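You operate a simulated robot arm through the tools that you are given. There is no shell and no other tool.

You are at the controls of a simulated two-armed robot. One attempt, no reset.

TASK
Plug the four injector leads in as the work sheet lists them, then run the injector test.
Fine: On the middle yellow board. All four leads in before the main switch goes on. Key on, one press of the yellow button. Wait for FIRED 4 OF 4.

The check looks at the end state, three seconds after you hand in, the way a careful person would. Anything else that was tipped, shoved, dropped, spilled or broken makes it a failure. Flat cloth is picked up by pressing the open fingertips on it (5 to 10 N) and closing them slowly along it; thin cloth reads only 2 to 8 mm in the jaws.

THE ROBOT
Two 7-joint arms with four-finger grippers on one trunk that stands fixed in place. Base frame: the origin is at the foot of the trunk, x ahead of it, y to its left, z up. Readings come in cm, rad, newtons and seconds.
The left shoulder is at [4, 18.1, 122.9], the right one opposite. With the tool pointing down near the work surface each hand reaches from about 32 to 84 cm from the base axis, measured 20 degrees to its own side. Payload 3.67 kg a hand.
The tool frame of a hand sits at the grasp point between the pads (the TCP): z along the fingers, y along the line on which they close. The tips reach 2.8 cm beyond it. The gripper opens to 11.2 cm; its body begins 7.3 cm behind the TCP.
Orientation is told as [roll, pitch, yaw] about the base's x, y, z axes, in that order, counted from this pose: with the fingers straight down and closing along the base's y, the tool's x points along the base's -x, its y along +y and its z along -z.

THE INTERFACE
- The arms move only by the tool nudge_tool. It takes "left_series", "right_series" or both (then of equal length, played together; a hand with none holds still); each is a list that holds one entry, the list of rows, each a list of 7 numbers: the shift along the tool's x, y, z in units of 50 mm (1.0 is 50 mm), then the turn, a rotation vector about the tool's x, y, z in units of 5 degrees (1.0 is 5 degrees), then the closure in counts, from 0 (fully open) to 255 (shut). In form: [[[tx, ty, tz, wx, wy, wz, grip], ...]]. A call has 1 to 20 rows; each row shifts and turns the commanded pose from where the row before left it, along the tool's axes as they then stand. A call with a number of a shift or a turn outside -1 to 1 is refused whole. Each row takes 0.2 s and may step no farther than 5 cm and 0.15 rad from the row before; otherwise, or with a gripper value out of range, the whole call is refused. A pose out of reach is approached as far as the arm can. The call stops where the force on the tool passes 40 N (or 10 N more than at its start, if that is more) or the arm is blocked; 0.2 s more then pass. Each finger travels about 7.24 cm/s and halts on what it meets, pressing with about 33 N; the grip force reading is that of the motor and also rises with nothing between the fingers. The clock runs only during rows and for 0.2 s after the last one: add rows that do not move to give the fingers time. It gives the time, the measured TCP pose, the force on the tool (base axes), the opening and the grip force at its end, in the units of the frame above (readings bear some noise), with the torque about the TCP (base axes, N m) and any sound that the robot's microphone picked up.
- Cameras (640 x 400 px; columns grow to the right, rows downward): "scene" is now at [9.58, -4.43, 146.26]; the picture's right is [-0.49, -0.87, 0.00], its down [-0.46, 0.26, -0.85] and it looks along [0.74, -0.42, -0.53] (base axes); focal length 259 px, centre (320, 200). "left" rides on the left gripper at [6, 1.8, -10.4] in its tool frame; the picture's right is [-0.29, 0.96, 0.00], its down [-0.80, -0.24, -0.55] and it looks along [-0.53, -0.16, 0.83] (tool axes); focal length 234 px, centre (320, 200). "right" rides on the right gripper at [6, -1.8, -10.4] in its tool frame; the picture's right is [0.29, 0.96, 0.00], its down [-0.80, 0.24, -0.55] and it looks along [-0.53, 0.16, 0.83] (tool axes); focal length 234 px, centre (320, 200). There is no depth. A picture from a camera that has moved, and an enlarged one, comes with that camera's place and axes in the base frame and with its lens.
- snapshot(camera): a new picture of that camera. It takes no simulated time.
- lift_body(by): moves the trunk up (or, below 0, down) by that many cm; the arms and the scene camera ride with it, the base frame stays. It gives what a move gives, with no picture.
- turn_head(pan, tilt): turns the head with the scene camera to pan (to the left, within 1.501 rad either way) and tilt (down, from -0.506 to 1.204), counted from straight ahead of the robot. It gives what a move gives.
- close_up(camera, box): a new picture of the part [left, top, right, bottom] of that camera's present view, enlarged. It takes no simulated time.
- sign_off(): hands the job in; it is judged then, once.

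Places have to be worked out from the pictures, the camera data and where the tool is seen. Open the grippers and draw the arms clear of the work before you hand the job in, unless the task says otherwise.

The tools are called after ">>>" by a JSON object that holds its "name" and its "arguments". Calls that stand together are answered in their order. nudge_tool: Moves the arms, as the interface text tells. Its arguments: {"type":"object","properties":{"left_series":{"type":"array","items":{"type":"array","items":{"type":"array","items":{"type":"number"}}}},"right_series":{"type":"array","items":{"type":"array","items":{"type":"array","items":{"type":"number"}}}}},"required":[]} The other tools are called the same way: lift_body (by) moves the trunk up or down; turn_head (pan, tilt) turns the head that bears the scene camera; snapshot (camera) takes a picture; close_up (camera, box) takes an enlarged picture of a part of a camera's view; sign_off () hands the job in.

At the start:

```text
time_s: 0.0
left_ee_pos: [42.14, -7.69, 131.39]
left_tool_rot: [0.0, 0.002, 0.0]
left_wrist_force: [0.4, 0.6, -0.5]
left_ft_torque: [0.02, 0.02, 0.04]
left_finger_gap: 11.21
left_gripper_force: 0.0
right_ee_pos: [31.83, -47.42, 134.68]
right_tool_rot: [0.0, 0.0, 0.001]
right_wrist_force: [0.4, 0.4, -0.2]
right_ft_torque: [-0.01, 0.05, -0.01]
right_finger_gap: 11.2
right_gripper_force: 0.1
trunk travel left (down, up): [-35.0, 16.4]
head pan, tilt (commanded): [-0.513, 0.557]
```

scene: 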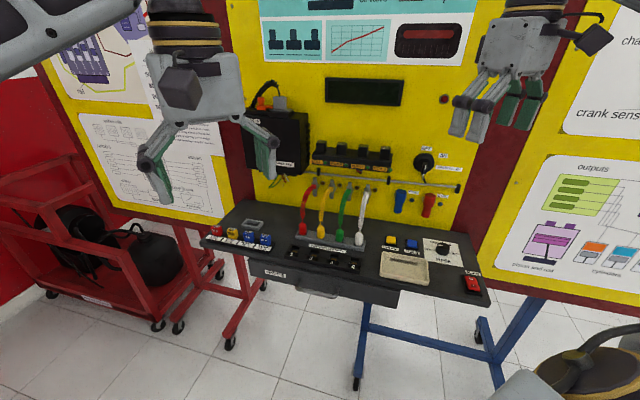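
right: 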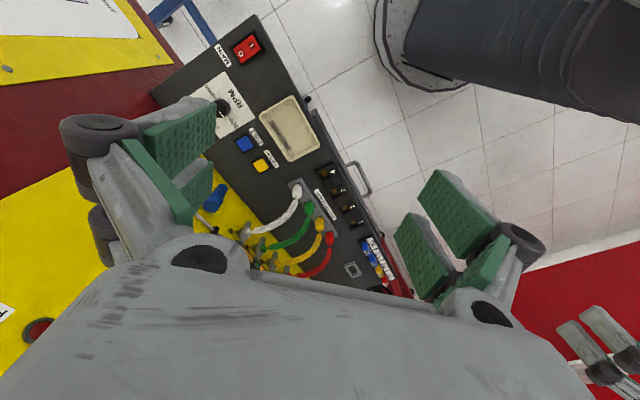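
left: 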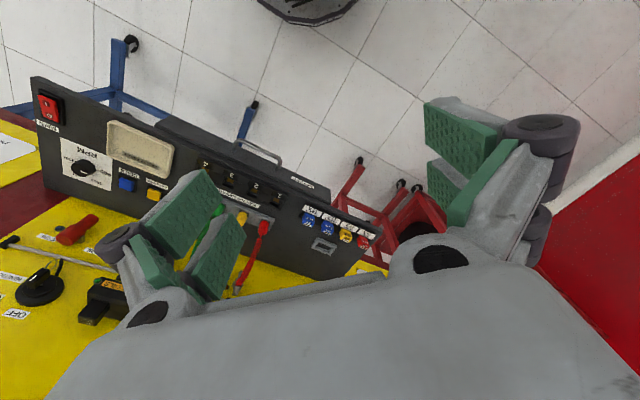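

The scene shows the middle yellow board with a small table carrying four coloured leads, sockets, buttons, a main switch. I look closer at each part before moving.

>>> {"name": "close_up", "arguments": {"camera": "scene", "box": [190, 170, 350, 270]}}

>>> {"name": "close_up", "arguments": {"camera": "scene", "box": [340, 200, 500, 300]}}

>>> {"name": "close_up", "arguments": {"camera": "scene", "box": [280, 120, 480, 245]}}

>>> {"name": "close_up", "arguments": {"camera": "scene", "box": [240, 0, 480, 150]}}

```text
4.00 times, centred on (270, 220) of scene
camera zoom: at [9.58, -4.43, 146.26], right [-0.49, -0.87, 0.0], down [-0.46, 0.26, -0.85], along [0.74, -0.42, -0.53], focal length 1036 px, centre (520, 120)
```

zoom: 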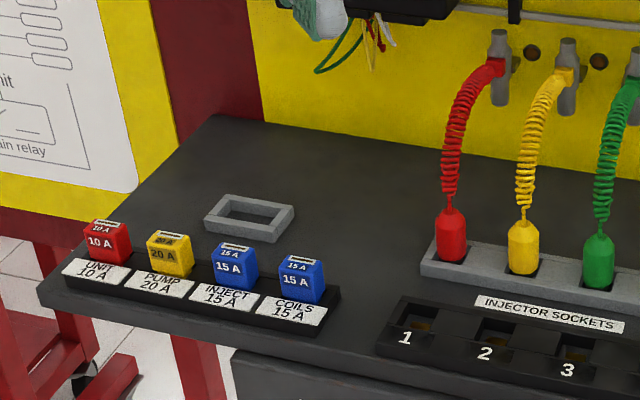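

```text
4.00 times, centred on (420, 250) of scene
camera zoom: at [9.58, -4.43, 146.26], right [-0.49, -0.87, 0.0], down [-0.46, 0.26, -0.85], along [0.74, -0.42, -0.53], focal length 1036 px, centre (-80, 0)
```

zoom: 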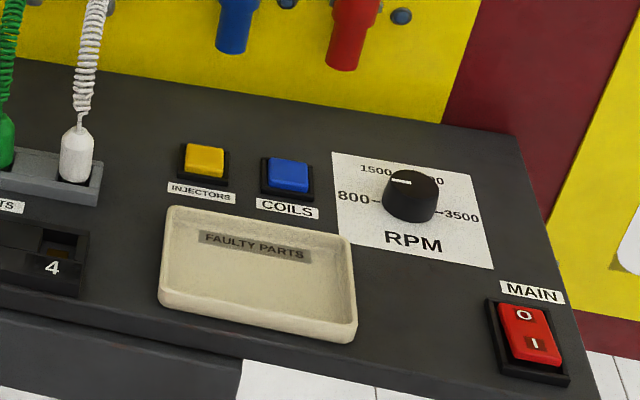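

```text
3.20 times, centred on (380, 182) of scene
camera zoom: at [9.58, -4.43, 146.26], right [-0.49, -0.87, 0.0], down [-0.46, 0.26, -0.85], along [0.74, -0.42, -0.53], focal length 829 px, centre (128, 256)
```

zoom: 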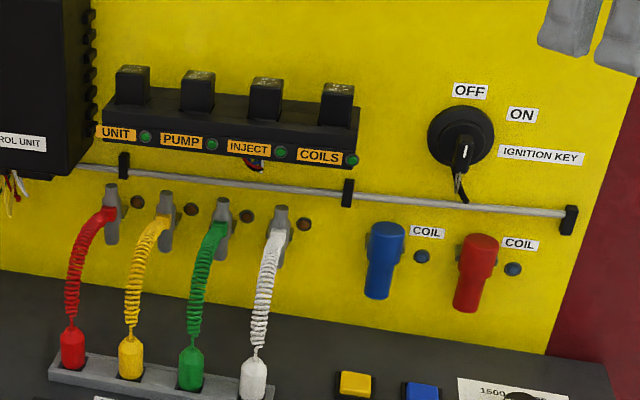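

```text
2.67 times, centred on (360, 75) of scene
camera zoom: at [9.58, -4.43, 146.26], right [-0.49, -0.87, 0.0], down [-0.46, 0.26, -0.85], along [0.74, -0.42, -0.53], focal length 691 px, centre (213, 533)
```

zoom: 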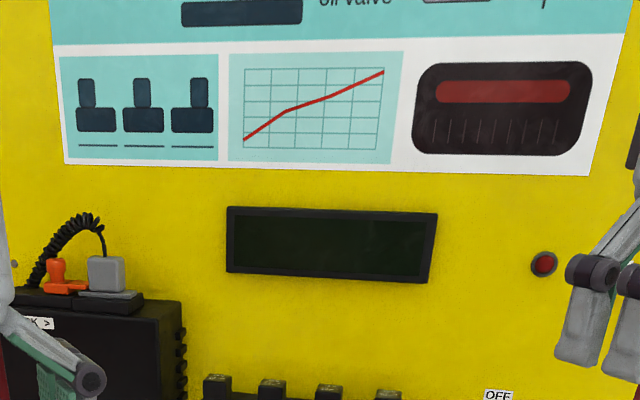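

I have seen the sockets (1–4 on the table), leads in a grey park holder, key, buttons and main switch. Now I look for the work sheet by turning the head.

>>> {"name": "turn_head", "arguments": {"pan": -0.5, "tilt": 0.0}}

>>> {"name": "snapshot", "arguments": {"camera": "scene"}}

>>> {"name": "turn_head", "arguments": {"pan": -1.4, "tilt": 0.4}}

>>> {"name": "snapshot", "arguments": {"camera": "scene"}}

>>> {"name": "turn_head", "arguments": {"pan": 0.5, "tilt": 0.3}}

>>> {"name": "snapshot", "arguments": {"camera": "scene"}}

>>> {"name": "turn_head", "arguments": {"pan": 1.3, "tilt": 0.5}}

>>> {"name": "snapshot", "arguments": {"camera": "scene"}}

```text
time_s: 1.0
left_ee_pos: [42.21, -7.78, 131.14]
left_tool_rot: [0.003, -0.001, 0.001]
left_wrist_force: [0.4, -0.6, 0.5]
left_ft_torque: [0.02, 0.05, 0.02]
left_finger_gap: 11.21
left_gripper_force: 0.0
right_ee_pos: [31.84, -47.56, 134.6]
right_tool_rot: [0.0, 0.002, -0.001]
right_wrist_force: [0.3, -0.7, -0.6]
right_ft_torque: [-0.01, 0.01, -0.01]
right_finger_gap: 11.19
right_gripper_force: 0.0
trunk travel left (down, up): [-35.0, 16.4]
head pan, tilt (commanded): [-0.499, 0.0]
```

```text
taken
camera scene: at [9.68, -4.35, 151.38], right [-0.48, -0.88, 0.0], down [0.0, 0.0, -1.0], along [0.88, -0.48, 0.0], focal length 259 px, centre (320, 200)
```

scene: 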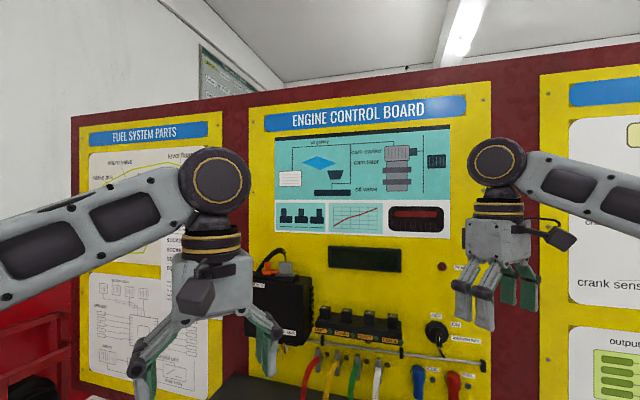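

```text
time_s: 2.2
left_ee_pos: [42.27, -7.77, 131.29]
left_tool_rot: [0.0, 0.002, 0.0]
left_wrist_force: [0.6, 0.2, 0.5]
left_ft_torque: [0.02, 0.03, 0.02]
left_finger_gap: 11.17
left_gripper_force: 0.1
right_ee_pos: [31.82, -47.53, 134.6]
right_tool_rot: [-0.002, 0.001, 0.002]
right_wrist_force: [-0.1, 0.1, 0.2]
right_ft_torque: [-0.03, 0.0, 0.01]
right_finger_gap: 11.19
right_gripper_force: 0.1
trunk travel left (down, up): [-35.0, 16.4]
head pan, tilt (commanded): [-1.4, 0.4]
```

```text
taken
camera scene: at [3.36, -9.17, 147.69], right [-0.99, -0.17, 0.0], down [-0.07, 0.38, -0.92], along [0.16, -0.91, -0.39], focal length 259 px, centre (320, 200)
```

scene: 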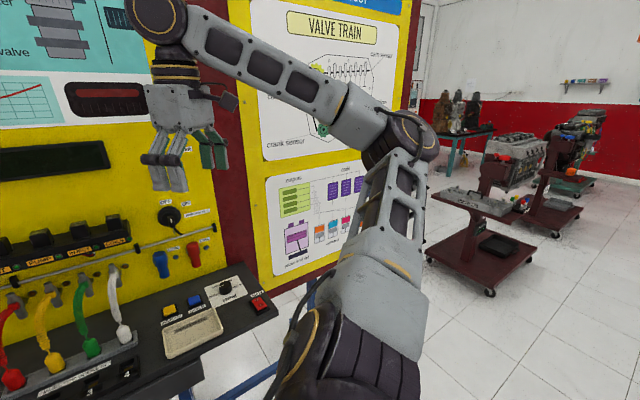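

```text
time_s: 4.0
left_ee_pos: [42.17, -7.77, 131.28]
left_tool_rot: [0.001, 0.001, 0.0]
left_wrist_force: [0.1, -0.2, 0.1]
left_ft_torque: [-0.05, -0.01, 0.02]
left_finger_gap: 11.19
left_gripper_force: 0.1
right_ee_pos: [31.84, -47.45, 134.51]
right_tool_rot: [-0.001, -0.001, 0.0]
right_wrist_force: [0.8, -1.0, -0.5]
right_ft_torque: [0.02, 0.01, -0.03]
right_finger_gap: 11.22
right_gripper_force: 0.1
trunk travel left (down, up): [-35.0, 16.4]
head pan, tilt (commanded): [0.499, 0.3]
```

```text
taken
camera scene: at [9.97, 4.42, 148.62], right [0.48, -0.88, 0.0], down [-0.26, -0.14, -0.96], along [0.84, 0.46, -0.3], focal length 259 px, centre (320, 200)
```

scene: 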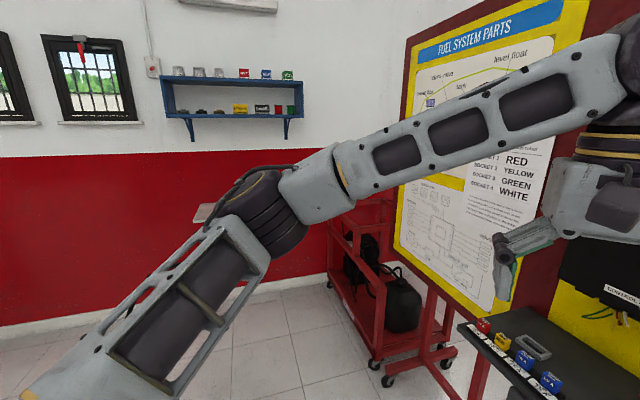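

```text
time_s: 5.2
left_ee_pos: [42.21, -7.68, 131.26]
left_tool_rot: [-0.002, 0.001, 0.0]
left_wrist_force: [0.8, 0.7, 0.5]
left_ft_torque: [-0.02, 0.01, 0.01]
left_finger_gap: 11.23
left_gripper_force: 0.0
right_ee_pos: [31.85, -47.39, 134.69]
right_tool_rot: [0.0, 0.001, 0.001]
right_wrist_force: [-0.5, 0.4, 0.2]
right_ft_torque: [0.05, 0.01, 0.0]
right_finger_gap: 11.2
right_gripper_force: 0.0
trunk travel left (down, up): [-35.0, 16.4]
head pan, tilt (commanded): [1.3, 0.499]
```

```text
taken
camera scene: at [4.21, 8.73, 146.78], right [0.96, -0.27, 0.0], down [-0.13, -0.46, -0.88], along [0.24, 0.85, -0.48], focal length 259 px, centre (320, 200)
```

scene: 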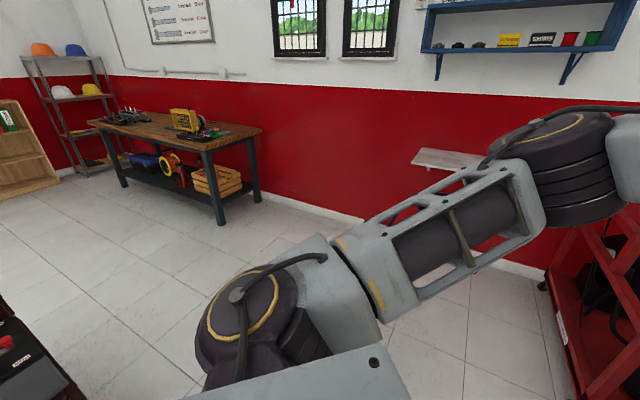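

The work sheet appears on the left board ("SOCKET ... RED, YELLOW, GREEN, WHITE"). I turn toward it and enlarge it.

>>> {"name": "turn_head", "arguments": {"pan": 0.2, "tilt": 0.2}}

>>> {"name": "snapshot", "arguments": {"camera": "scene"}}

```text
time_s: 6.5
left_ee_pos: [42.15, -7.67, 131.32]
left_tool_rot: [-0.001, -0.001, 0.0]
left_wrist_force: [-0.4, 0.7, 0.4]
left_ft_torque: [-0.02, 0.0, 0.03]
left_finger_gap: 11.18
left_gripper_force: 0.0
right_ee_pos: [31.84, -47.47, 134.71]
right_tool_rot: [0.001, 0.0, 0.001]
right_wrist_force: [1.1, 0.0, 0.0]
right_ft_torque: [-0.02, -0.03, 0.01]
right_finger_gap: 11.19
right_gripper_force: 0.1
trunk travel left (down, up): [-35.0, 16.4]
head pan, tilt (commanded): [0.201, 0.201]
```

```text
taken
camera scene: at [10.9, 1.83, 149.54], right [0.2, -0.98, 0.0], down [-0.2, -0.04, -0.98], along [0.96, 0.2, -0.2], focal length 259 px, centre (320, 200)
```

scene: 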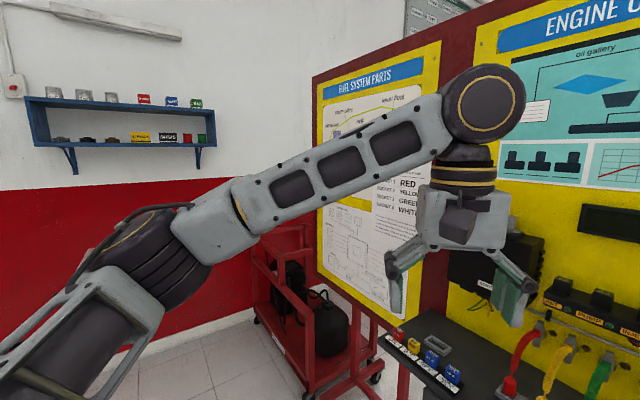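

The left forearm covers part of the sheet; I enlarge what's visible.

>>> {"name": "close_up", "arguments": {"camera": "scene", "box": [315, 160, 475, 260]}}

```text
4.00 times, centred on (395, 210) of scene
camera zoom: at [10.9, 1.83, 149.54], right [0.2, -0.98, 0.0], down [-0.2, -0.04, -0.98], along [0.96, 0.2, -0.2], focal length 1036 px, centre (20, 160)
```

zoom: 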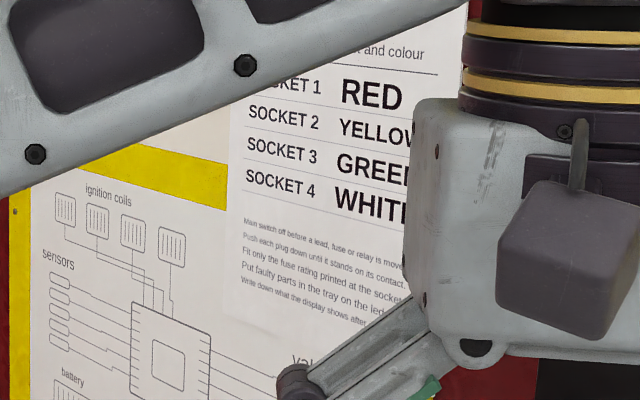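

Readable so far: socket 1 red, 2 yellow, 3 green, 4 white. I move the left arm to its own side, clear of the work, so I can read the whole sheet.

>>> {"name": "nudge_tool", "arguments": {"left_series": [[[0, 0.5, 0, 0, 0, 0, 0], [0, 1, 0, 0, 0, 0, 0], [0, 1, 0, 0, 0, 0, 0], [0, 1, 0, 0, 0, 0, 0], [0, 1, 0, 0, 0, 0, 0], [0, 1, 0, 0, 0, 0, 0], [0, 1, 0, 0, 0, 0, 0], [0, 0.5, 0, 0, 0, 0, 0], [0, 0, 0, 0, 0, 0, 0], [0, 0, 0, 0, 0, 0, 0]]]}}

>>> {"name": "snapshot", "arguments": {"camera": "scene"}}

```text
time_s: 8.7
left_ee_pos: [42.14, 27.34, 131.18]
left_tool_rot: [0.0, 0.0, 0.0]
left_wrist_force: [0.4, 0.8, 0.5]
left_ft_torque: [-0.02, 0.02, 0.0]
left_finger_gap: 11.2
left_gripper_force: 0.1
right_ee_pos: [31.8, -47.38, 134.66]
right_tool_rot: [0.0, 0.0, 0.002]
right_wrist_force: [0.3, 0.0, 0.6]
right_ft_torque: [0.0, -0.02, 0.04]
right_finger_gap: 11.22
right_gripper_force: 0.1
trunk travel left (down, up): [-35.0, 16.4]
head pan, tilt (commanded): [0.201, 0.201]
```

```text
taken
camera scene: at [10.87, 1.87, 149.55], right [0.2, -0.98, 0.0], down [-0.2, -0.04, -0.98], along [0.96, 0.2, -0.2], focal length 259 px, centre (320, 200)
```

scene: 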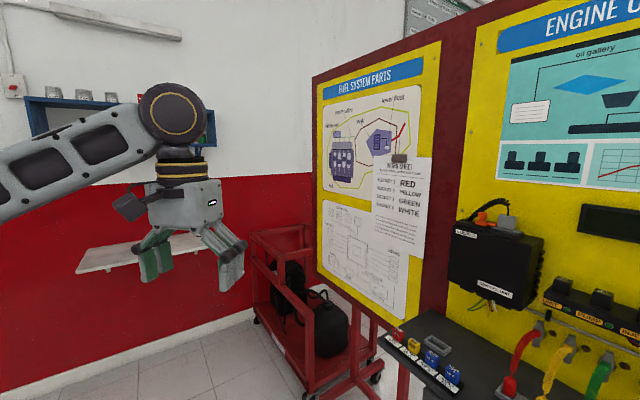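

The sheet is now uncovered; I enlarge it, and the control unit.

>>> {"name": "close_up", "arguments": {"camera": "scene", "box": [360, 150, 450, 206]}}

>>> {"name": "close_up", "arguments": {"camera": "scene", "box": [360, 195, 450, 251]}}

>>> {"name": "turn_head", "arguments": {"pan": -0.6, "tilt": 0.6}}

>>> {"name": "snapshot", "arguments": {"camera": "scene"}}

```text
7.11 times, centred on (405, 178) of scene
camera zoom: at [10.87, 1.87, 149.55], right [0.2, -0.98, 0.0], down [-0.2, -0.04, -0.98], along [0.96, 0.2, -0.2], focal length 1842 px, centre (-284, 356)
```

zoom: 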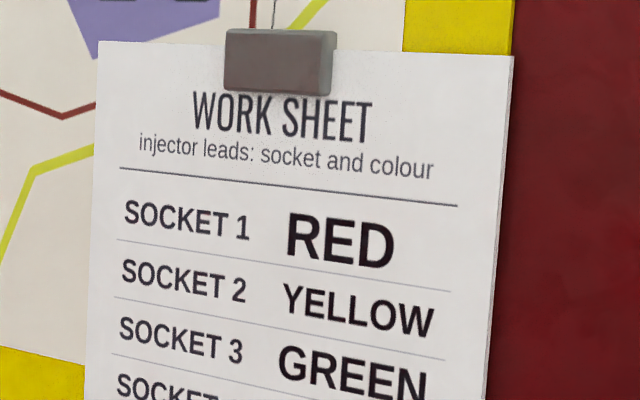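

```text
7.11 times, centred on (405, 223) of scene
camera zoom: at [10.87, 1.87, 149.55], right [0.2, -0.98, 0.0], down [-0.2, -0.04, -0.98], along [0.96, 0.2, -0.2], focal length 1842 px, centre (-284, 36)
```

zoom: 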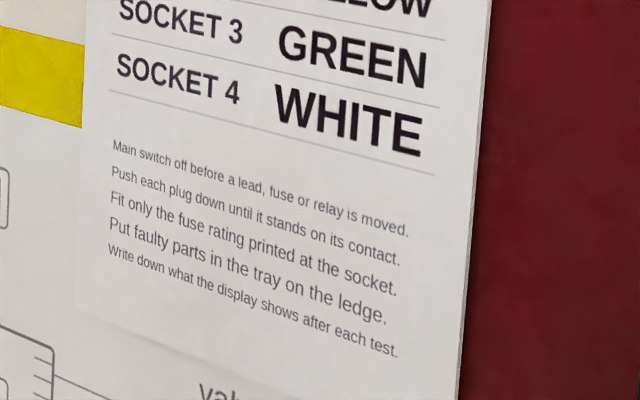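

```text
time_s: 9.8
left_ee_pos: [42.1, 27.31, 131.38]
left_tool_rot: [0.001, 0.0, 0.002]
left_wrist_force: [0.9, -0.3, -0.8]
left_ft_torque: [0.04, 0.03, -0.01]
left_finger_gap: 11.18
left_gripper_force: 0.0
right_ee_pos: [31.8, -47.48, 134.61]
right_tool_rot: [0.0, 0.0, 0.001]
right_wrist_force: [1.4, -0.1, 0.2]
right_ft_torque: [-0.01, -0.03, 0.01]
right_finger_gap: 11.2
right_gripper_force: 0.0
trunk travel left (down, up): [-35.0, 16.4]
head pan, tilt (commanded): [-0.6, 0.6]
```

```text
taken
camera scene: at [9.06, -5.0, 145.87], right [-0.56, -0.83, 0.0], down [-0.47, 0.32, -0.83], along [0.68, -0.47, -0.56], focal length 259 px, centre (320, 200)
```

scene: 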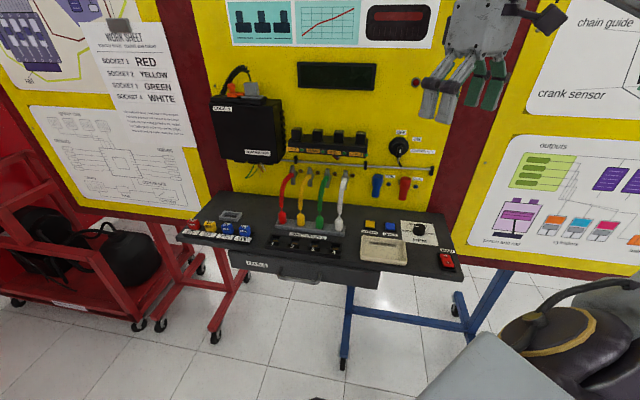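

The work sheet: socket 1 red, 2 yellow, 3 green, 4 white. From the pictures I judge the ledge at z≈91, running along (-0.71,-0.71), with plugs from about (69,-32) at 6 cm steps, sockets ~7 cm nearer. I turn the right hand so that its fingers close along the ledge (yaw −45°).

>>> {"name": "nudge_tool", "arguments": {"right_series": [[[0, 0, 0, 0, 0, 1, 0], [0, 0, 0, 0, 0, 1, 0], [0, 0, 0, 0, 0, 1, 0], [0, 0, 0, 0, 0, 1, 0], [0, 0, 0, 0, 0, 1, 0], [0, 0, 0, 0, 0, 1, 0], [0, 0, 0, 0, 0, 1, 0], [0, 0, 0, 0, 0, 1, 0], [0, 0, 0, 0, 0, 1, 0], [0, 0, 0, 0, 0, 0, 0]]]}}

>>> {"name": "snapshot", "arguments": {"camera": "right"}}

>>> {"name": "snapshot", "arguments": {"camera": "scene"}}

```text
time_s: 12.0
left_ee_pos: [42.23, 27.3, 131.28]
left_tool_rot: [0.0, -0.001, 0.0]
left_wrist_force: [0.2, -0.5, -0.8]
left_ft_torque: [-0.02, 0.01, 0.03]
left_finger_gap: 11.21
left_gripper_force: 0.1
right_ee_pos: [31.8, -47.39, 134.71]
right_tool_rot: [0.0, 0.0, -0.785]
right_wrist_force: [0.3, 0.0, 0.0]
right_ft_torque: [0.0, 0.01, 0.01]
right_finger_gap: 11.19
right_gripper_force: 0.0
trunk travel left (down, up): [-35.0, 16.4]
head pan, tilt (commanded): [-0.6, 0.6]
```

```text
taken
camera right: at [26.39, -44.61, 144.94], right [0.47, 0.88, 0.0], down [0.73, -0.39, 0.55], along [0.49, -0.26, -0.83], focal length 234 px, centre (320, 200)
```

right: 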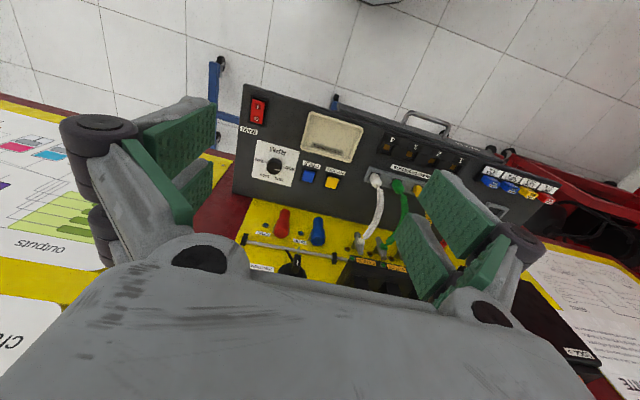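

```text
taken
camera scene: at [9.06, -5.02, 145.87], right [-0.56, -0.83, 0.0], down [-0.47, 0.32, -0.82], along [0.68, -0.47, -0.57], focal length 259 px, centre (320, 200)
```

scene: 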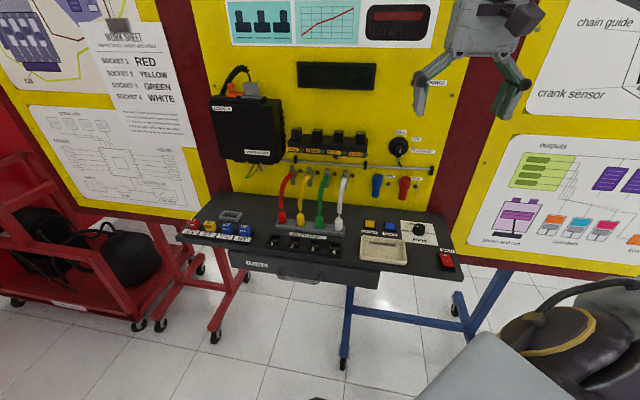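

Yaw is right. I zoom in through the wrist camera on plugs, sockets and switch.

>>> {"name": "close_up", "arguments": {"camera": "right", "box": [340, 110, 500, 210]}}

>>> {"name": "close_up", "arguments": {"camera": "right", "box": [220, 80, 380, 180]}}

>>> {"name": "close_up", "arguments": {"camera": "right", "box": [220, 170, 420, 295]}}

>>> {"name": "close_up", "arguments": {"camera": "scene", "box": [250, 150, 410, 250]}}

```text
4.00 times, centred on (420, 160) of right
camera zoom: at [26.39, -44.61, 144.94], right [0.47, 0.88, 0.0], down [0.73, -0.39, 0.55], along [0.49, -0.26, -0.83], focal length 937 px, centre (-80, 360)
```

zoom: 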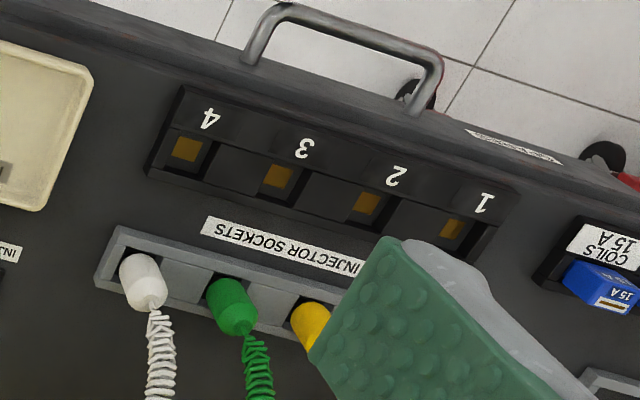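

```text
4.00 times, centred on (300, 130) of right
camera zoom: at [26.39, -44.61, 144.94], right [0.47, 0.88, 0.0], down [0.73, -0.39, 0.55], along [0.49, -0.26, -0.83], focal length 937 px, centre (400, 480)
```

zoom: 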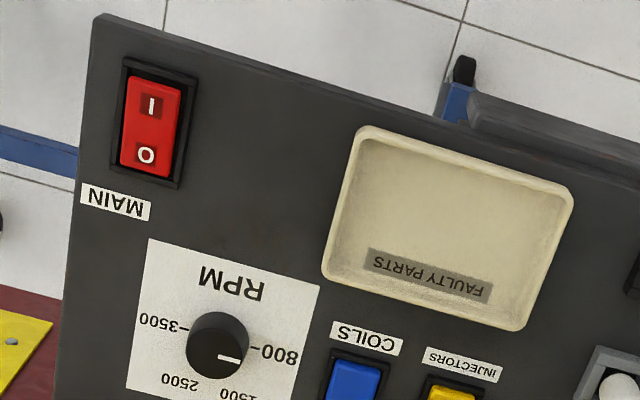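

```text
3.20 times, centred on (320, 232) of right
camera zoom: at [26.39, -44.61, 144.94], right [0.47, 0.88, 0.0], down [0.73, -0.39, 0.55], along [0.49, -0.26, -0.83], focal length 749 px, centre (320, 96)
```

zoom: 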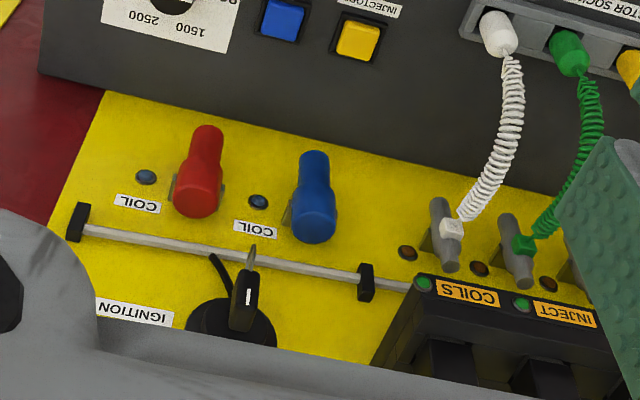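

```text
4.00 times, centred on (330, 200) of scene
camera zoom: at [9.06, -5.02, 145.87], right [-0.56, -0.83, 0.0], down [-0.47, 0.32, -0.82], along [0.68, -0.47, -0.57], focal length 1036 px, centre (280, 200)
```

zoom: 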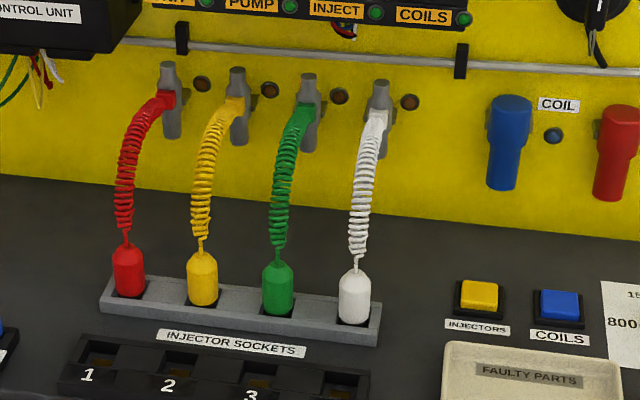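

The main rocker shows O side at the far end, I near; the key and display are off. I tilt the right hand 30° so the fingers come from the front (cables run back to the wall), part-close the fingers and look at the hand's shape.

>>> {"name": "nudge_tool", "arguments": {"right_series": [[[0, 0, 0, 0, -1, 0, 150], [0, 0, 0, 0, -1, 0, 150], [0, 0, 0, 0, -1, 0, 150], [0, 0, 0, 0, -1, 0, 150], [0, 0, 0, 0, -1, 0, 150], [0, 0, 0, 0, -1, 0, 150], [0, 0, 0, 0, 0, 0, 150], [0, 0, 0, 0, 0, 0, 150]]]}}

>>> {"name": "snapshot", "arguments": {"camera": "right"}}

>>> {"name": "turn_head", "arguments": {"pan": -0.9, "tilt": 0.4}}

>>> {"name": "snapshot", "arguments": {"camera": "scene"}}

```text
time_s: 13.8
left_ee_pos: [42.22, 27.19, 131.29]
left_tool_rot: [0.0, 0.0, -0.001]
left_wrist_force: [-0.2, -0.3, -0.3]
left_ft_torque: [-0.02, 0.01, 0.02]
left_finger_gap: 11.21
left_gripper_force: 0.0
right_ee_pos: [31.85, -47.52, 134.56]
right_tool_rot: [0.0, -0.523, -0.783]
right_wrist_force: [-0.3, -0.7, 0.0]
right_ft_torque: [-0.01, 0.0, -0.02]
right_finger_gap: 4.6
right_gripper_force: 0.1
trunk travel left (down, up): [-35.0, 16.4]
head pan, tilt (commanded): [-0.6, 0.6]
```

```text
taken
camera right: at [23.29, -41.52, 140.57], right [0.5, 0.85, -0.14], down [0.46, -0.12, 0.88], along [0.73, -0.51, -0.46], focal length 234 px, centre (320, 200)
```

right: 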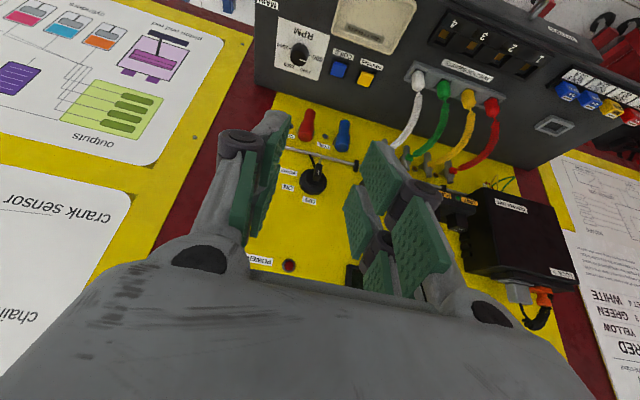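

```text
time_s: 14.6
left_ee_pos: [42.26, 27.27, 131.29]
left_tool_rot: [0.0, 0.0, 0.0]
left_wrist_force: [-0.3, 0.0, 0.2]
left_ft_torque: [-0.02, 0.01, 0.02]
left_finger_gap: 11.22
left_gripper_force: 0.1
right_ee_pos: [31.76, -47.41, 134.7]
right_tool_rot: [0.0, -0.524, -0.783]
right_wrist_force: [-0.5, 0.5, -0.5]
right_ft_torque: [-0.03, 0.0, -0.01]
right_finger_gap: 4.6
right_gripper_force: 0.1
trunk travel left (down, up): [-35.0, 16.4]
head pan, tilt (commanded): [-0.901, 0.4]
```

```text
taken
camera scene: at [7.52, -7.27, 147.69], right [-0.78, -0.62, 0.0], down [-0.24, 0.31, -0.92], along [0.57, -0.72, -0.39], focal length 259 px, centre (320, 200)
```

scene: 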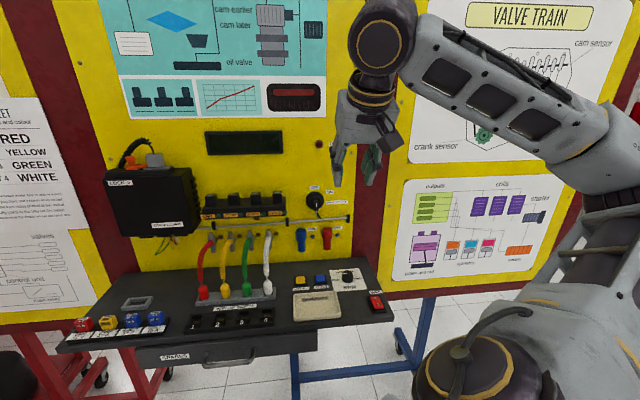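

>>> {"name": "close_up", "arguments": {"camera": "scene", "box": [310, 80, 430, 200]}}

>>> {"name": "close_up", "arguments": {"camera": "right", "box": [380, 20, 580, 180]}}

```text
3.33 times, centred on (370, 140) of scene
camera zoom: at [7.52, -7.27, 147.69], right [-0.78, -0.62, 0.0], down [-0.24, 0.31, -0.92], along [0.57, -0.72, -0.39], focal length 863 px, centre (153, 400)
```

zoom: 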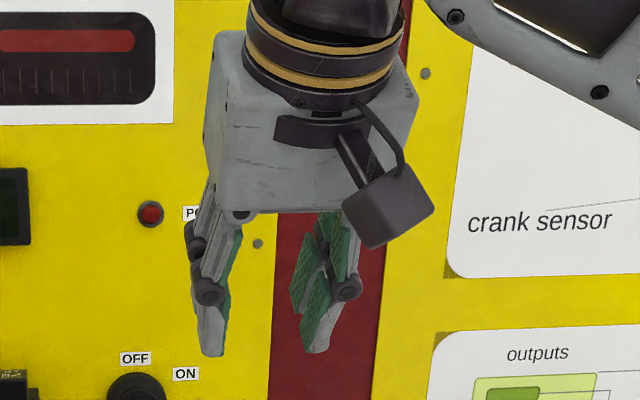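

```text
2.50 times, centred on (480, 100) of right
camera zoom: at [23.29, -41.52, 140.58], right [0.5, 0.85, -0.14], down [0.46, -0.12, 0.88], along [0.73, -0.51, -0.46], focal length 585 px, centre (-80, 450)
```

zoom: 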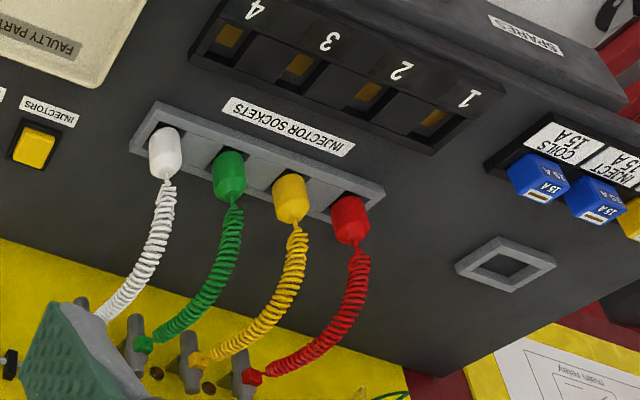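

The hand's outer width at the knuckles is about 10 cm at 4.6 cm gap, so I'll use about 4 cm gap between the 6 cm-spaced plugs. I move the hand to a spot in front of and above the red plug, around (64,-27,108), to look.

>>> {"name": "nudge_tool", "arguments": {"right_series": [[[0.0917, 0.531, 0.387, 0, 0, 0, 164], [0.0917, 0.531, 0.387, 0, 0, 0, 164], [0.0917, 0.531, 0.387, 0, 0, 0, 164], [0.0917, 0.531, 0.387, 0, 0, 0, 164], [0.0917, 0.531, 0.387, 0, 0, 0, 164], [0.0917, 0.531, 0.387, 0, 0, 0, 164], [0.0917, 0.531, 0.387, 0, 0, 0, 164], [0.0917, 0.531, 0.387, 0, 0, 0, 164], [0.0917, 0.531, 0.387, 0, 0, 0, 164], [0.0917, 0.531, 0.387, 0, 0, 0, 164], [0.0917, 0.531, 0.387, 0, 0, 0, 164], [0.0917, 0.531, 0.387, 0, 0, 0, 164], [0.0917, 0.531, 0.387, 0, 0, 0, 164], [0.0917, 0.531, 0.387, 0, 0, 0, 164], [0, 0, 0, 0, 0, 0, 164], [0, 0, 0, 0, 0, 0, 164]]]}}

>>> {"name": "snapshot", "arguments": {"camera": "right"}}

>>> {"name": "turn_head", "arguments": {"pan": -0.5, "tilt": 0.55}}

>>> {"name": "snapshot", "arguments": {"camera": "scene"}}

```text
time_s: 18.0
left_ee_pos: [42.17, 27.24, 131.28]
left_tool_rot: [0.0, 0.0, -0.001]
left_wrist_force: [0.0, 0.6, -0.5]
left_ft_torque: [-0.04, 0.01, 0.01]
left_finger_gap: 11.2
left_gripper_force: 0.0
right_ee_pos: [63.79, -26.8, 108.0]
right_tool_rot: [0.0, -0.523, -0.784]
right_wrist_force: [-0.2, 0.0, 0.4]
right_ft_torque: [-0.01, 0.0, 0.0]
right_finger_gap: 4.0
right_gripper_force: 0.2
trunk travel left (down, up): [-35.0, 16.4]
head pan, tilt (commanded): [-0.901, 0.4]
```

```text
taken
camera right: at [55.28, -20.87, 113.85], right [0.5, 0.85, -0.14], down [0.46, -0.12, 0.88], along [0.73, -0.51, -0.46], focal length 234 px, centre (320, 200)
```

right: 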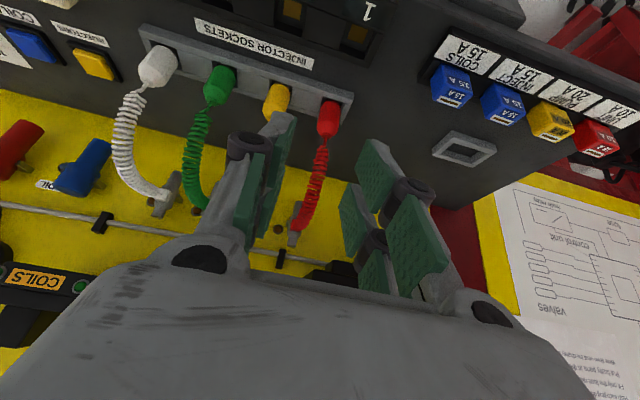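

```text
time_s: 18.9
left_ee_pos: [42.21, 27.25, 131.37]
left_tool_rot: [-0.001, 0.0, 0.001]
left_wrist_force: [0.4, -0.7, 0.0]
left_ft_torque: [-0.02, -0.01, 0.03]
left_finger_gap: 11.2
left_gripper_force: 0.1
right_ee_pos: [63.88, -26.78, 108.15]
right_tool_rot: [-0.001, -0.524, -0.783]
right_wrist_force: [0.8, 0.1, -0.3]
right_ft_torque: [0.0, -0.01, -0.03]
right_finger_gap: 3.99
right_gripper_force: 0.1
trunk travel left (down, up): [-35.0, 16.4]
head pan, tilt (commanded): [-0.499, 0.55]
```

```text
taken
camera scene: at [9.64, -4.32, 146.32], right [-0.48, -0.88, 0.0], down [-0.46, 0.25, -0.85], along [0.75, -0.41, -0.52], focal length 259 px, centre (320, 200)
```

scene: 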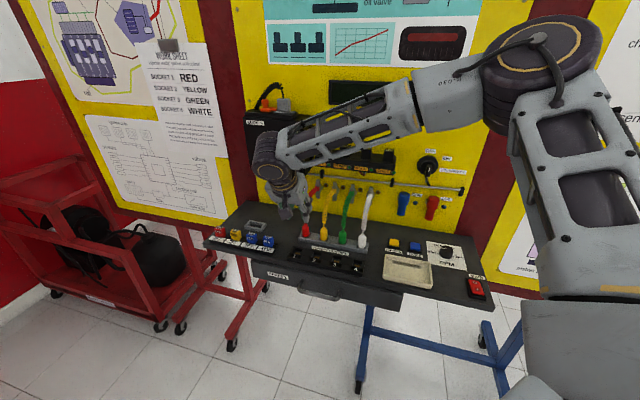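

I enlarge both views around the red plug.

>>> {"name": "close_up", "arguments": {"camera": "right", "box": [130, 20, 370, 170]}}

>>> {"name": "close_up", "arguments": {"camera": "right", "box": [230, 60, 450, 260]}}

>>> {"name": "close_up", "arguments": {"camera": "scene", "box": [250, 150, 410, 290]}}

```text
2.67 times, centred on (250, 95) of right
camera zoom: at [55.26, -20.89, 113.86], right [0.5, 0.85, -0.14], down [0.46, -0.12, 0.88], along [0.73, -0.51, -0.46], focal length 624 px, centre (507, 480)
```

zoom: 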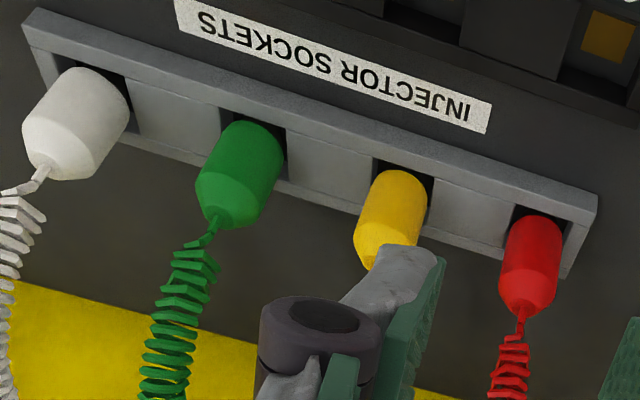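

```text
2.00 times, centred on (340, 160) of right
camera zoom: at [55.26, -20.89, 113.86], right [0.5, 0.85, -0.14], down [0.46, -0.12, 0.88], along [0.73, -0.51, -0.46], focal length 468 px, centre (280, 280)
```

zoom: 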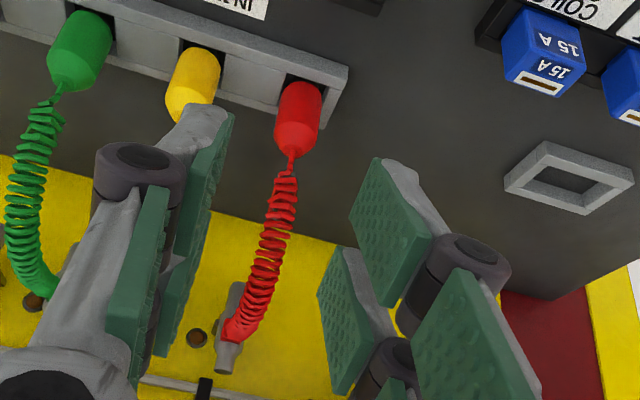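

```text
2.86 times, centred on (330, 220) of scene
camera zoom: at [9.64, -4.32, 146.32], right [-0.48, -0.88, 0.0], down [-0.46, 0.25, -0.85], along [0.75, -0.41, -0.52], focal length 740 px, centre (291, 143)
```

zoom: 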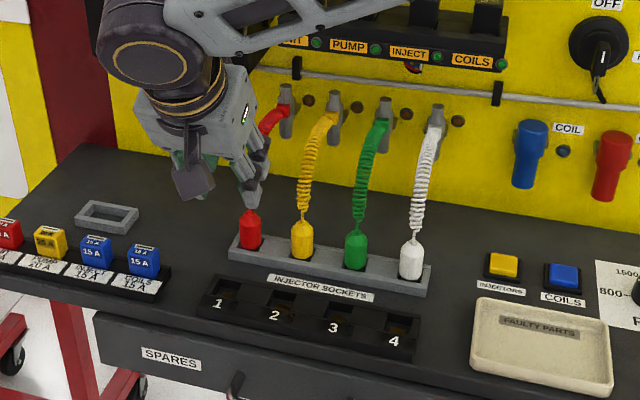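

The plugs are round, about 2.3 cm wide; red sits ~1.1 cm to the left of my finger plane, at about r=-27.3, d=72.2 in ledge coordinates (base ≈(70.3,-31.8)). I narrow the gap to 3.6 cm, shift left 1.1 cm and go down part-way along the fingers.

>>> {"name": "nudge_tool", "arguments": {"right_series": [[[0, 0.11, 0, 0, 0, 0, 173], [0, 0.11, 0, 0, 0, 0, 173], [-0.0165, 0, 0.47, 0, 0, 0, 173], [-0.0165, 0, 0.47, 0, 0, 0, 173], [-0.0165, 0, 0.47, 0, 0, 0, 173], [-0.0165, 0, 0.47, 0, 0, 0, 173], [0, 0, 0, 0, 0, 0, 173], [0, 0, 0, 0, 0, 0, 173]]]}}

>>> {"name": "snapshot", "arguments": {"camera": "right"}}

>>> {"name": "close_up", "arguments": {"camera": "scene", "box": [250, 150, 410, 290]}}

```text
time_s: 20.7
left_ee_pos: [42.18, 27.27, 131.17]
left_tool_rot: [0.0, 0.001, -0.001]
left_wrist_force: [0.9, -0.5, -0.4]
left_ft_torque: [0.03, 0.03, -0.02]
left_finger_gap: 11.19
left_gripper_force: 0.1
right_ee_pos: [68.12, -29.45, 99.85]
right_tool_rot: [0.0, -0.523, -0.784]
right_wrist_force: [0.1, -0.3, -0.4]
right_ft_torque: [0.0, -0.02, 0.03]
right_finger_gap: 3.59
right_gripper_force: 0.0
trunk travel left (down, up): [-35.0, 16.4]
head pan, tilt (commanded): [-0.499, 0.55]
```

```text
taken
camera right: at [59.54, -23.57, 105.81], right [0.5, 0.85, -0.14], down [0.46, -0.12, 0.88], along [0.73, -0.51, -0.46], focal length 234 px, centre (320, 200)
```

right: 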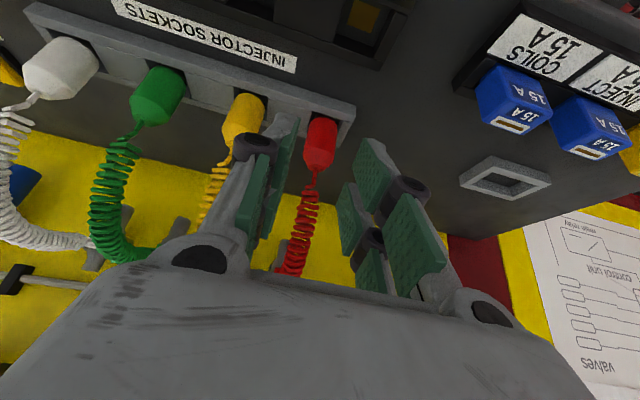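

```text
2.86 times, centred on (330, 220) of scene
camera zoom: at [9.67, -4.32, 146.32], right [-0.48, -0.88, 0.0], down [-0.46, 0.25, -0.85], along [0.75, -0.41, -0.52], focal length 740 px, centre (291, 143)
```

zoom: 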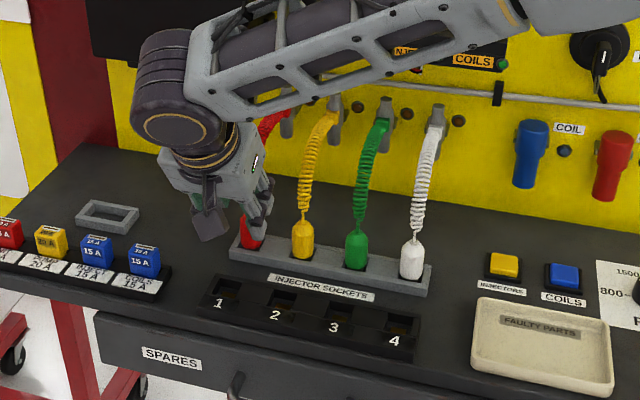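

>>> {"name": "close_up", "arguments": {"camera": "right", "box": [220, 80, 420, 205]}}

```text
3.20 times, centred on (320, 142) of right
camera zoom: at [59.54, -23.57, 105.81], right [0.5, 0.85, -0.14], down [0.46, -0.12, 0.88], along [0.73, -0.51, -0.46], focal length 749 px, centre (320, 384)
```

zoom: 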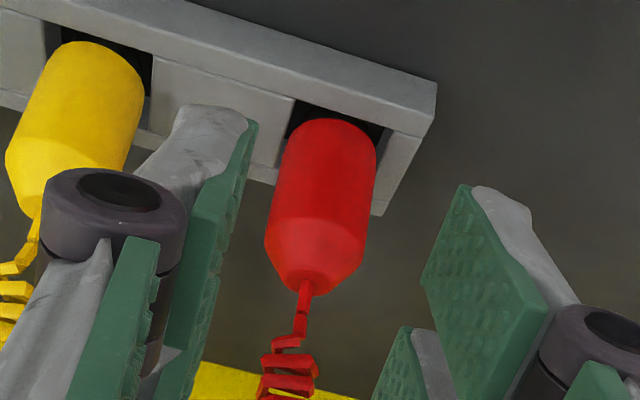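

The red plug is laterally centred (y≈-0.1 cm). Depth is still uncertain (top z between 95.5 and 97), so I advance another 2.5 cm along the fingers, which straddle it, and look again.

>>> {"name": "nudge_tool", "arguments": {"right_series": [[[0, 0, 0.17, 0, 0, 0, 173], [0, 0, 0.17, 0, 0, 0, 173], [0, 0, 0.16, 0, 0, 0, 173], [0, 0, 0, 0, 0, 0, 173], [0, 0, 0, 0, 0, 0, 173]]]}}

>>> {"name": "close_up", "arguments": {"camera": "right", "box": [220, 80, 420, 205]}}

>>> {"name": "close_up", "arguments": {"camera": "scene", "box": [270, 190, 370, 260]}}

```text
time_s: 21.9
left_ee_pos: [42.15, 27.33, 131.29]
left_tool_rot: [0.002, 0.0, 0.001]
left_wrist_force: [-0.5, 0.5, -0.1]
left_ft_torque: [-0.02, 0.0, -0.01]
left_finger_gap: 11.19
left_gripper_force: 0.0
right_ee_pos: [69.03, -30.28, 97.81]
right_tool_rot: [-0.002, -0.524, -0.785]
right_wrist_force: [0.9, 0.7, -0.3]
right_ft_torque: [-0.02, -0.02, 0.04]
right_finger_gap: 3.61
right_gripper_force: 0.1
trunk travel left (down, up): [-35.0, 16.4]
head pan, tilt (commanded): [-0.499, 0.55]
```

```text
3.20 times, centred on (320, 142) of right
camera zoom: at [60.47, -24.44, 103.68], right [0.5, 0.85, -0.14], down [0.46, -0.12, 0.88], along [0.73, -0.51, -0.46], focal length 749 px, centre (320, 384)
```

zoom: 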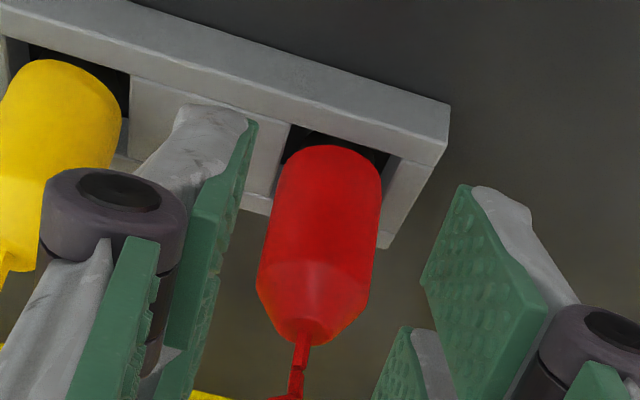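

```text
5.71 times, centred on (320, 225) of scene
camera zoom: at [9.67, -4.32, 146.32], right [-0.48, -0.88, 0.0], down [-0.46, 0.25, -0.85], along [0.75, -0.41, -0.52], focal length 1480 px, centre (320, 57)
```

zoom: 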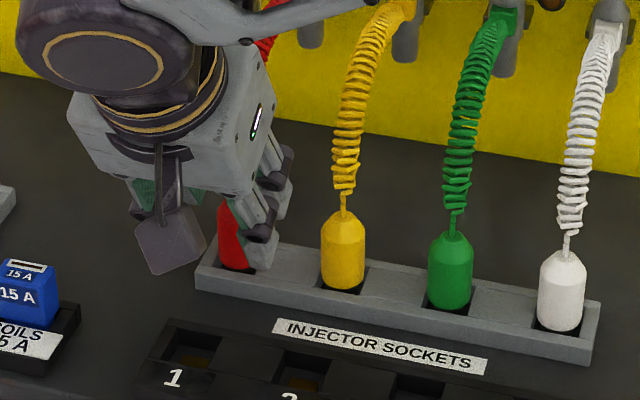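

Triangulating the two close views: red plug's cable exit is at about r=-27.2, d=72.3, z=96.5, centred between the pads. I advance 2.0 cm more and check before closing.

>>> {"name": "nudge_tool", "arguments": {"right_series": [[[0, 0, 0.14, 0, 0, 0, 173], [0, 0, 0.13, 0, 0, 0, 173], [0, 0, 0.13, 0, 0, 0, 173], [0, 0, 0, 0, 0, 0, 173], [0, 0, 0, 0, 0, 0, 173]]]}}

>>> {"name": "close_up", "arguments": {"camera": "right", "box": [220, 80, 420, 205]}}

>>> {"name": "close_up", "arguments": {"camera": "scene", "box": [270, 190, 370, 260]}}

```text
time_s: 23.1
left_ee_pos: [42.21, 27.24, 131.24]
left_tool_rot: [0.0, 0.001, 0.0]
left_wrist_force: [-0.2, -0.6, -0.1]
left_ft_torque: [0.01, -0.02, -0.01]
left_finger_gap: 11.19
left_gripper_force: 0.1
right_ee_pos: [69.75, -31.11, 96.06]
right_tool_rot: [-0.001, -0.523, -0.782]
right_wrist_force: [-0.5, -0.1, -1.0]
right_ft_torque: [-0.01, -0.05, 0.04]
right_finger_gap: 3.61
right_gripper_force: 0.0
trunk travel left (down, up): [-35.0, 16.4]
head pan, tilt (commanded): [-0.499, 0.55]
```

```text
3.20 times, centred on (320, 142) of right
camera zoom: at [61.19, -25.15, 102.01], right [0.5, 0.85, -0.14], down [0.46, -0.12, 0.88], along [0.73, -0.51, -0.46], focal length 749 px, centre (320, 384)
```

zoom: 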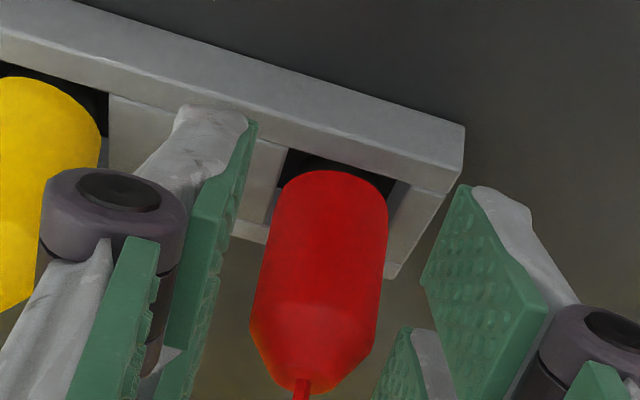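

```text
5.71 times, centred on (320, 225) of scene
camera zoom: at [9.67, -4.32, 146.32], right [-0.48, -0.88, 0.0], down [-0.46, 0.25, -0.85], along [0.75, -0.41, -0.52], focal length 1480 px, centre (320, 57)
```

zoom: 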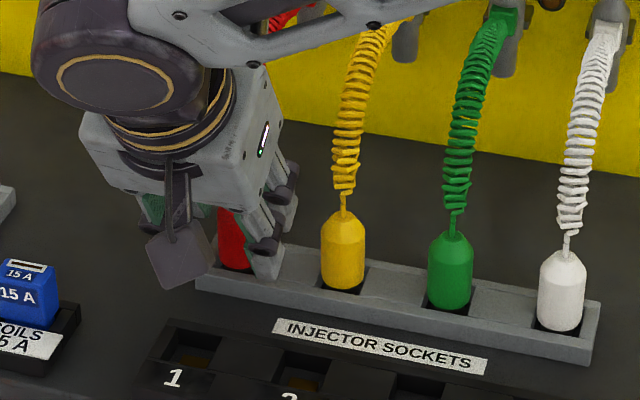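

The plug is centred between the pads with the tips still above the holder and no contact force. I close the fingers gently on it.

>>> {"name": "nudge_tool", "arguments": {"right_series": [[[0, 0, 0, 0, 0, 0, 181], [0, 0, 0, 0, 0, 0, 188], [0, 0, 0, 0, 0, 0, 195], [0, 0, 0, 0, 0, 0, 202], [0, 0, 0, 0, 0, 0, 210], [0, 0, 0, 0, 0, 0, 220], [0, 0, 0, 0, 0, 0, 230], [0, 0, 0, 0, 0, 0, 230], [0, 0, 0, 0, 0, 0, 230]]]}}

>>> {"name": "close_up", "arguments": {"camera": "right", "box": [220, 80, 420, 205]}}

```text
time_s: 25.1
left_ee_pos: [42.32, 27.34, 131.23]
left_tool_rot: [0.001, 0.0, 0.002]
left_wrist_force: [-0.5, 0.1, -0.2]
left_ft_torque: [0.0, -0.01, 0.02]
left_finger_gap: 11.22
left_gripper_force: 0.0
right_ee_pos: [69.66, -30.92, 96.13]
right_tool_rot: [0.001, -0.523, -0.785]
right_wrist_force: [0.4, -0.1, 0.1]
right_ft_torque: [-0.02, 0.02, -0.02]
right_finger_gap: 2.36
right_gripper_force: 33.0
trunk travel left (down, up): [-35.0, 16.4]
head pan, tilt (commanded): [-0.499, 0.55]
```

```text
3.20 times, centred on (320, 142) of right
camera zoom: at [61.19, -25.15, 102.01], right [0.5, 0.85, -0.14], down [0.46, -0.12, 0.88], along [0.73, -0.51, -0.46], focal length 749 px, centre (320, 384)
```

zoom: 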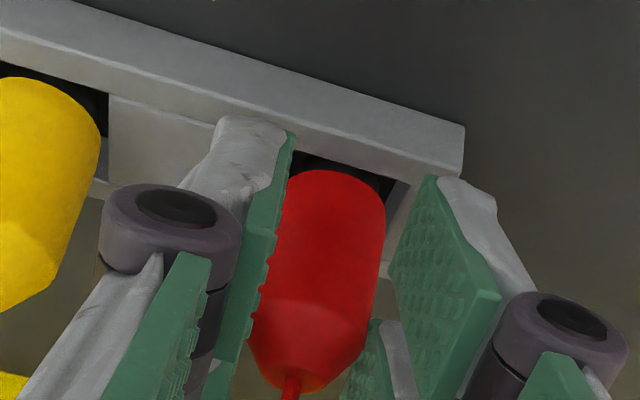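

Held: gap 2.36 cm, 33 N. I lift it straight up about 4 cm, slowly, watching force.

>>> {"name": "nudge_tool", "arguments": {"right_series": [[[-0.05, 0, -0.0866, 0, 0, 0, 230], [-0.05, 0, -0.0866, 0, 0, 0, 230], [-0.1, 0, -0.1732, 0, 0, 0, 230], [-0.1, 0, -0.1732, 0, 0, 0, 230], [-0.1, 0, -0.1732, 0, 0, 0, 230], [0, 0, 0, 0, 0, 0, 230]]]}}

>>> {"name": "snapshot", "arguments": {"camera": "right"}}

>>> {"name": "close_up", "arguments": {"camera": "scene", "box": [260, 180, 380, 270]}}

```text
time_s: 26.5
left_ee_pos: [42.25, 27.35, 131.27]
left_tool_rot: [0.001, 0.001, 0.0]
left_wrist_force: [-0.9, -0.6, 0.0]
left_ft_torque: [0.01, -0.02, 0.01]
left_finger_gap: 11.24
left_gripper_force: 0.1
right_ee_pos: [69.79, -31.08, 100.11]
right_tool_rot: [0.0, -0.522, -0.784]
right_wrist_force: [-0.2, 0.0, 0.3]
right_ft_torque: [0.0, -0.02, -0.02]
right_finger_gap: 2.32
right_gripper_force: 32.7
trunk travel left (down, up): [-35.0, 16.4]
head pan, tilt (commanded): [-0.499, 0.55]
```

```text
taken
camera right: at [61.17, -25.12, 105.98], right [0.5, 0.85, -0.14], down [0.46, -0.12, 0.88], along [0.73, -0.51, -0.46], focal length 234 px, centre (320, 200)
```

right: 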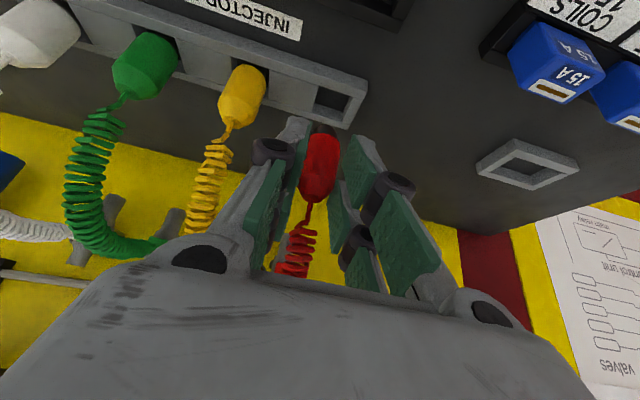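

```text
4.44 times, centred on (320, 225) of scene
camera zoom: at [9.68, -4.32, 146.32], right [-0.48, -0.88, 0.0], down [-0.46, 0.25, -0.85], along [0.75, -0.41, -0.52], focal length 1151 px, centre (320, 89)
```

zoom: 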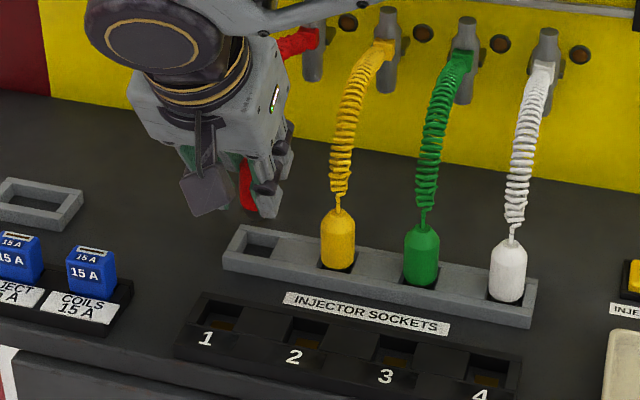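

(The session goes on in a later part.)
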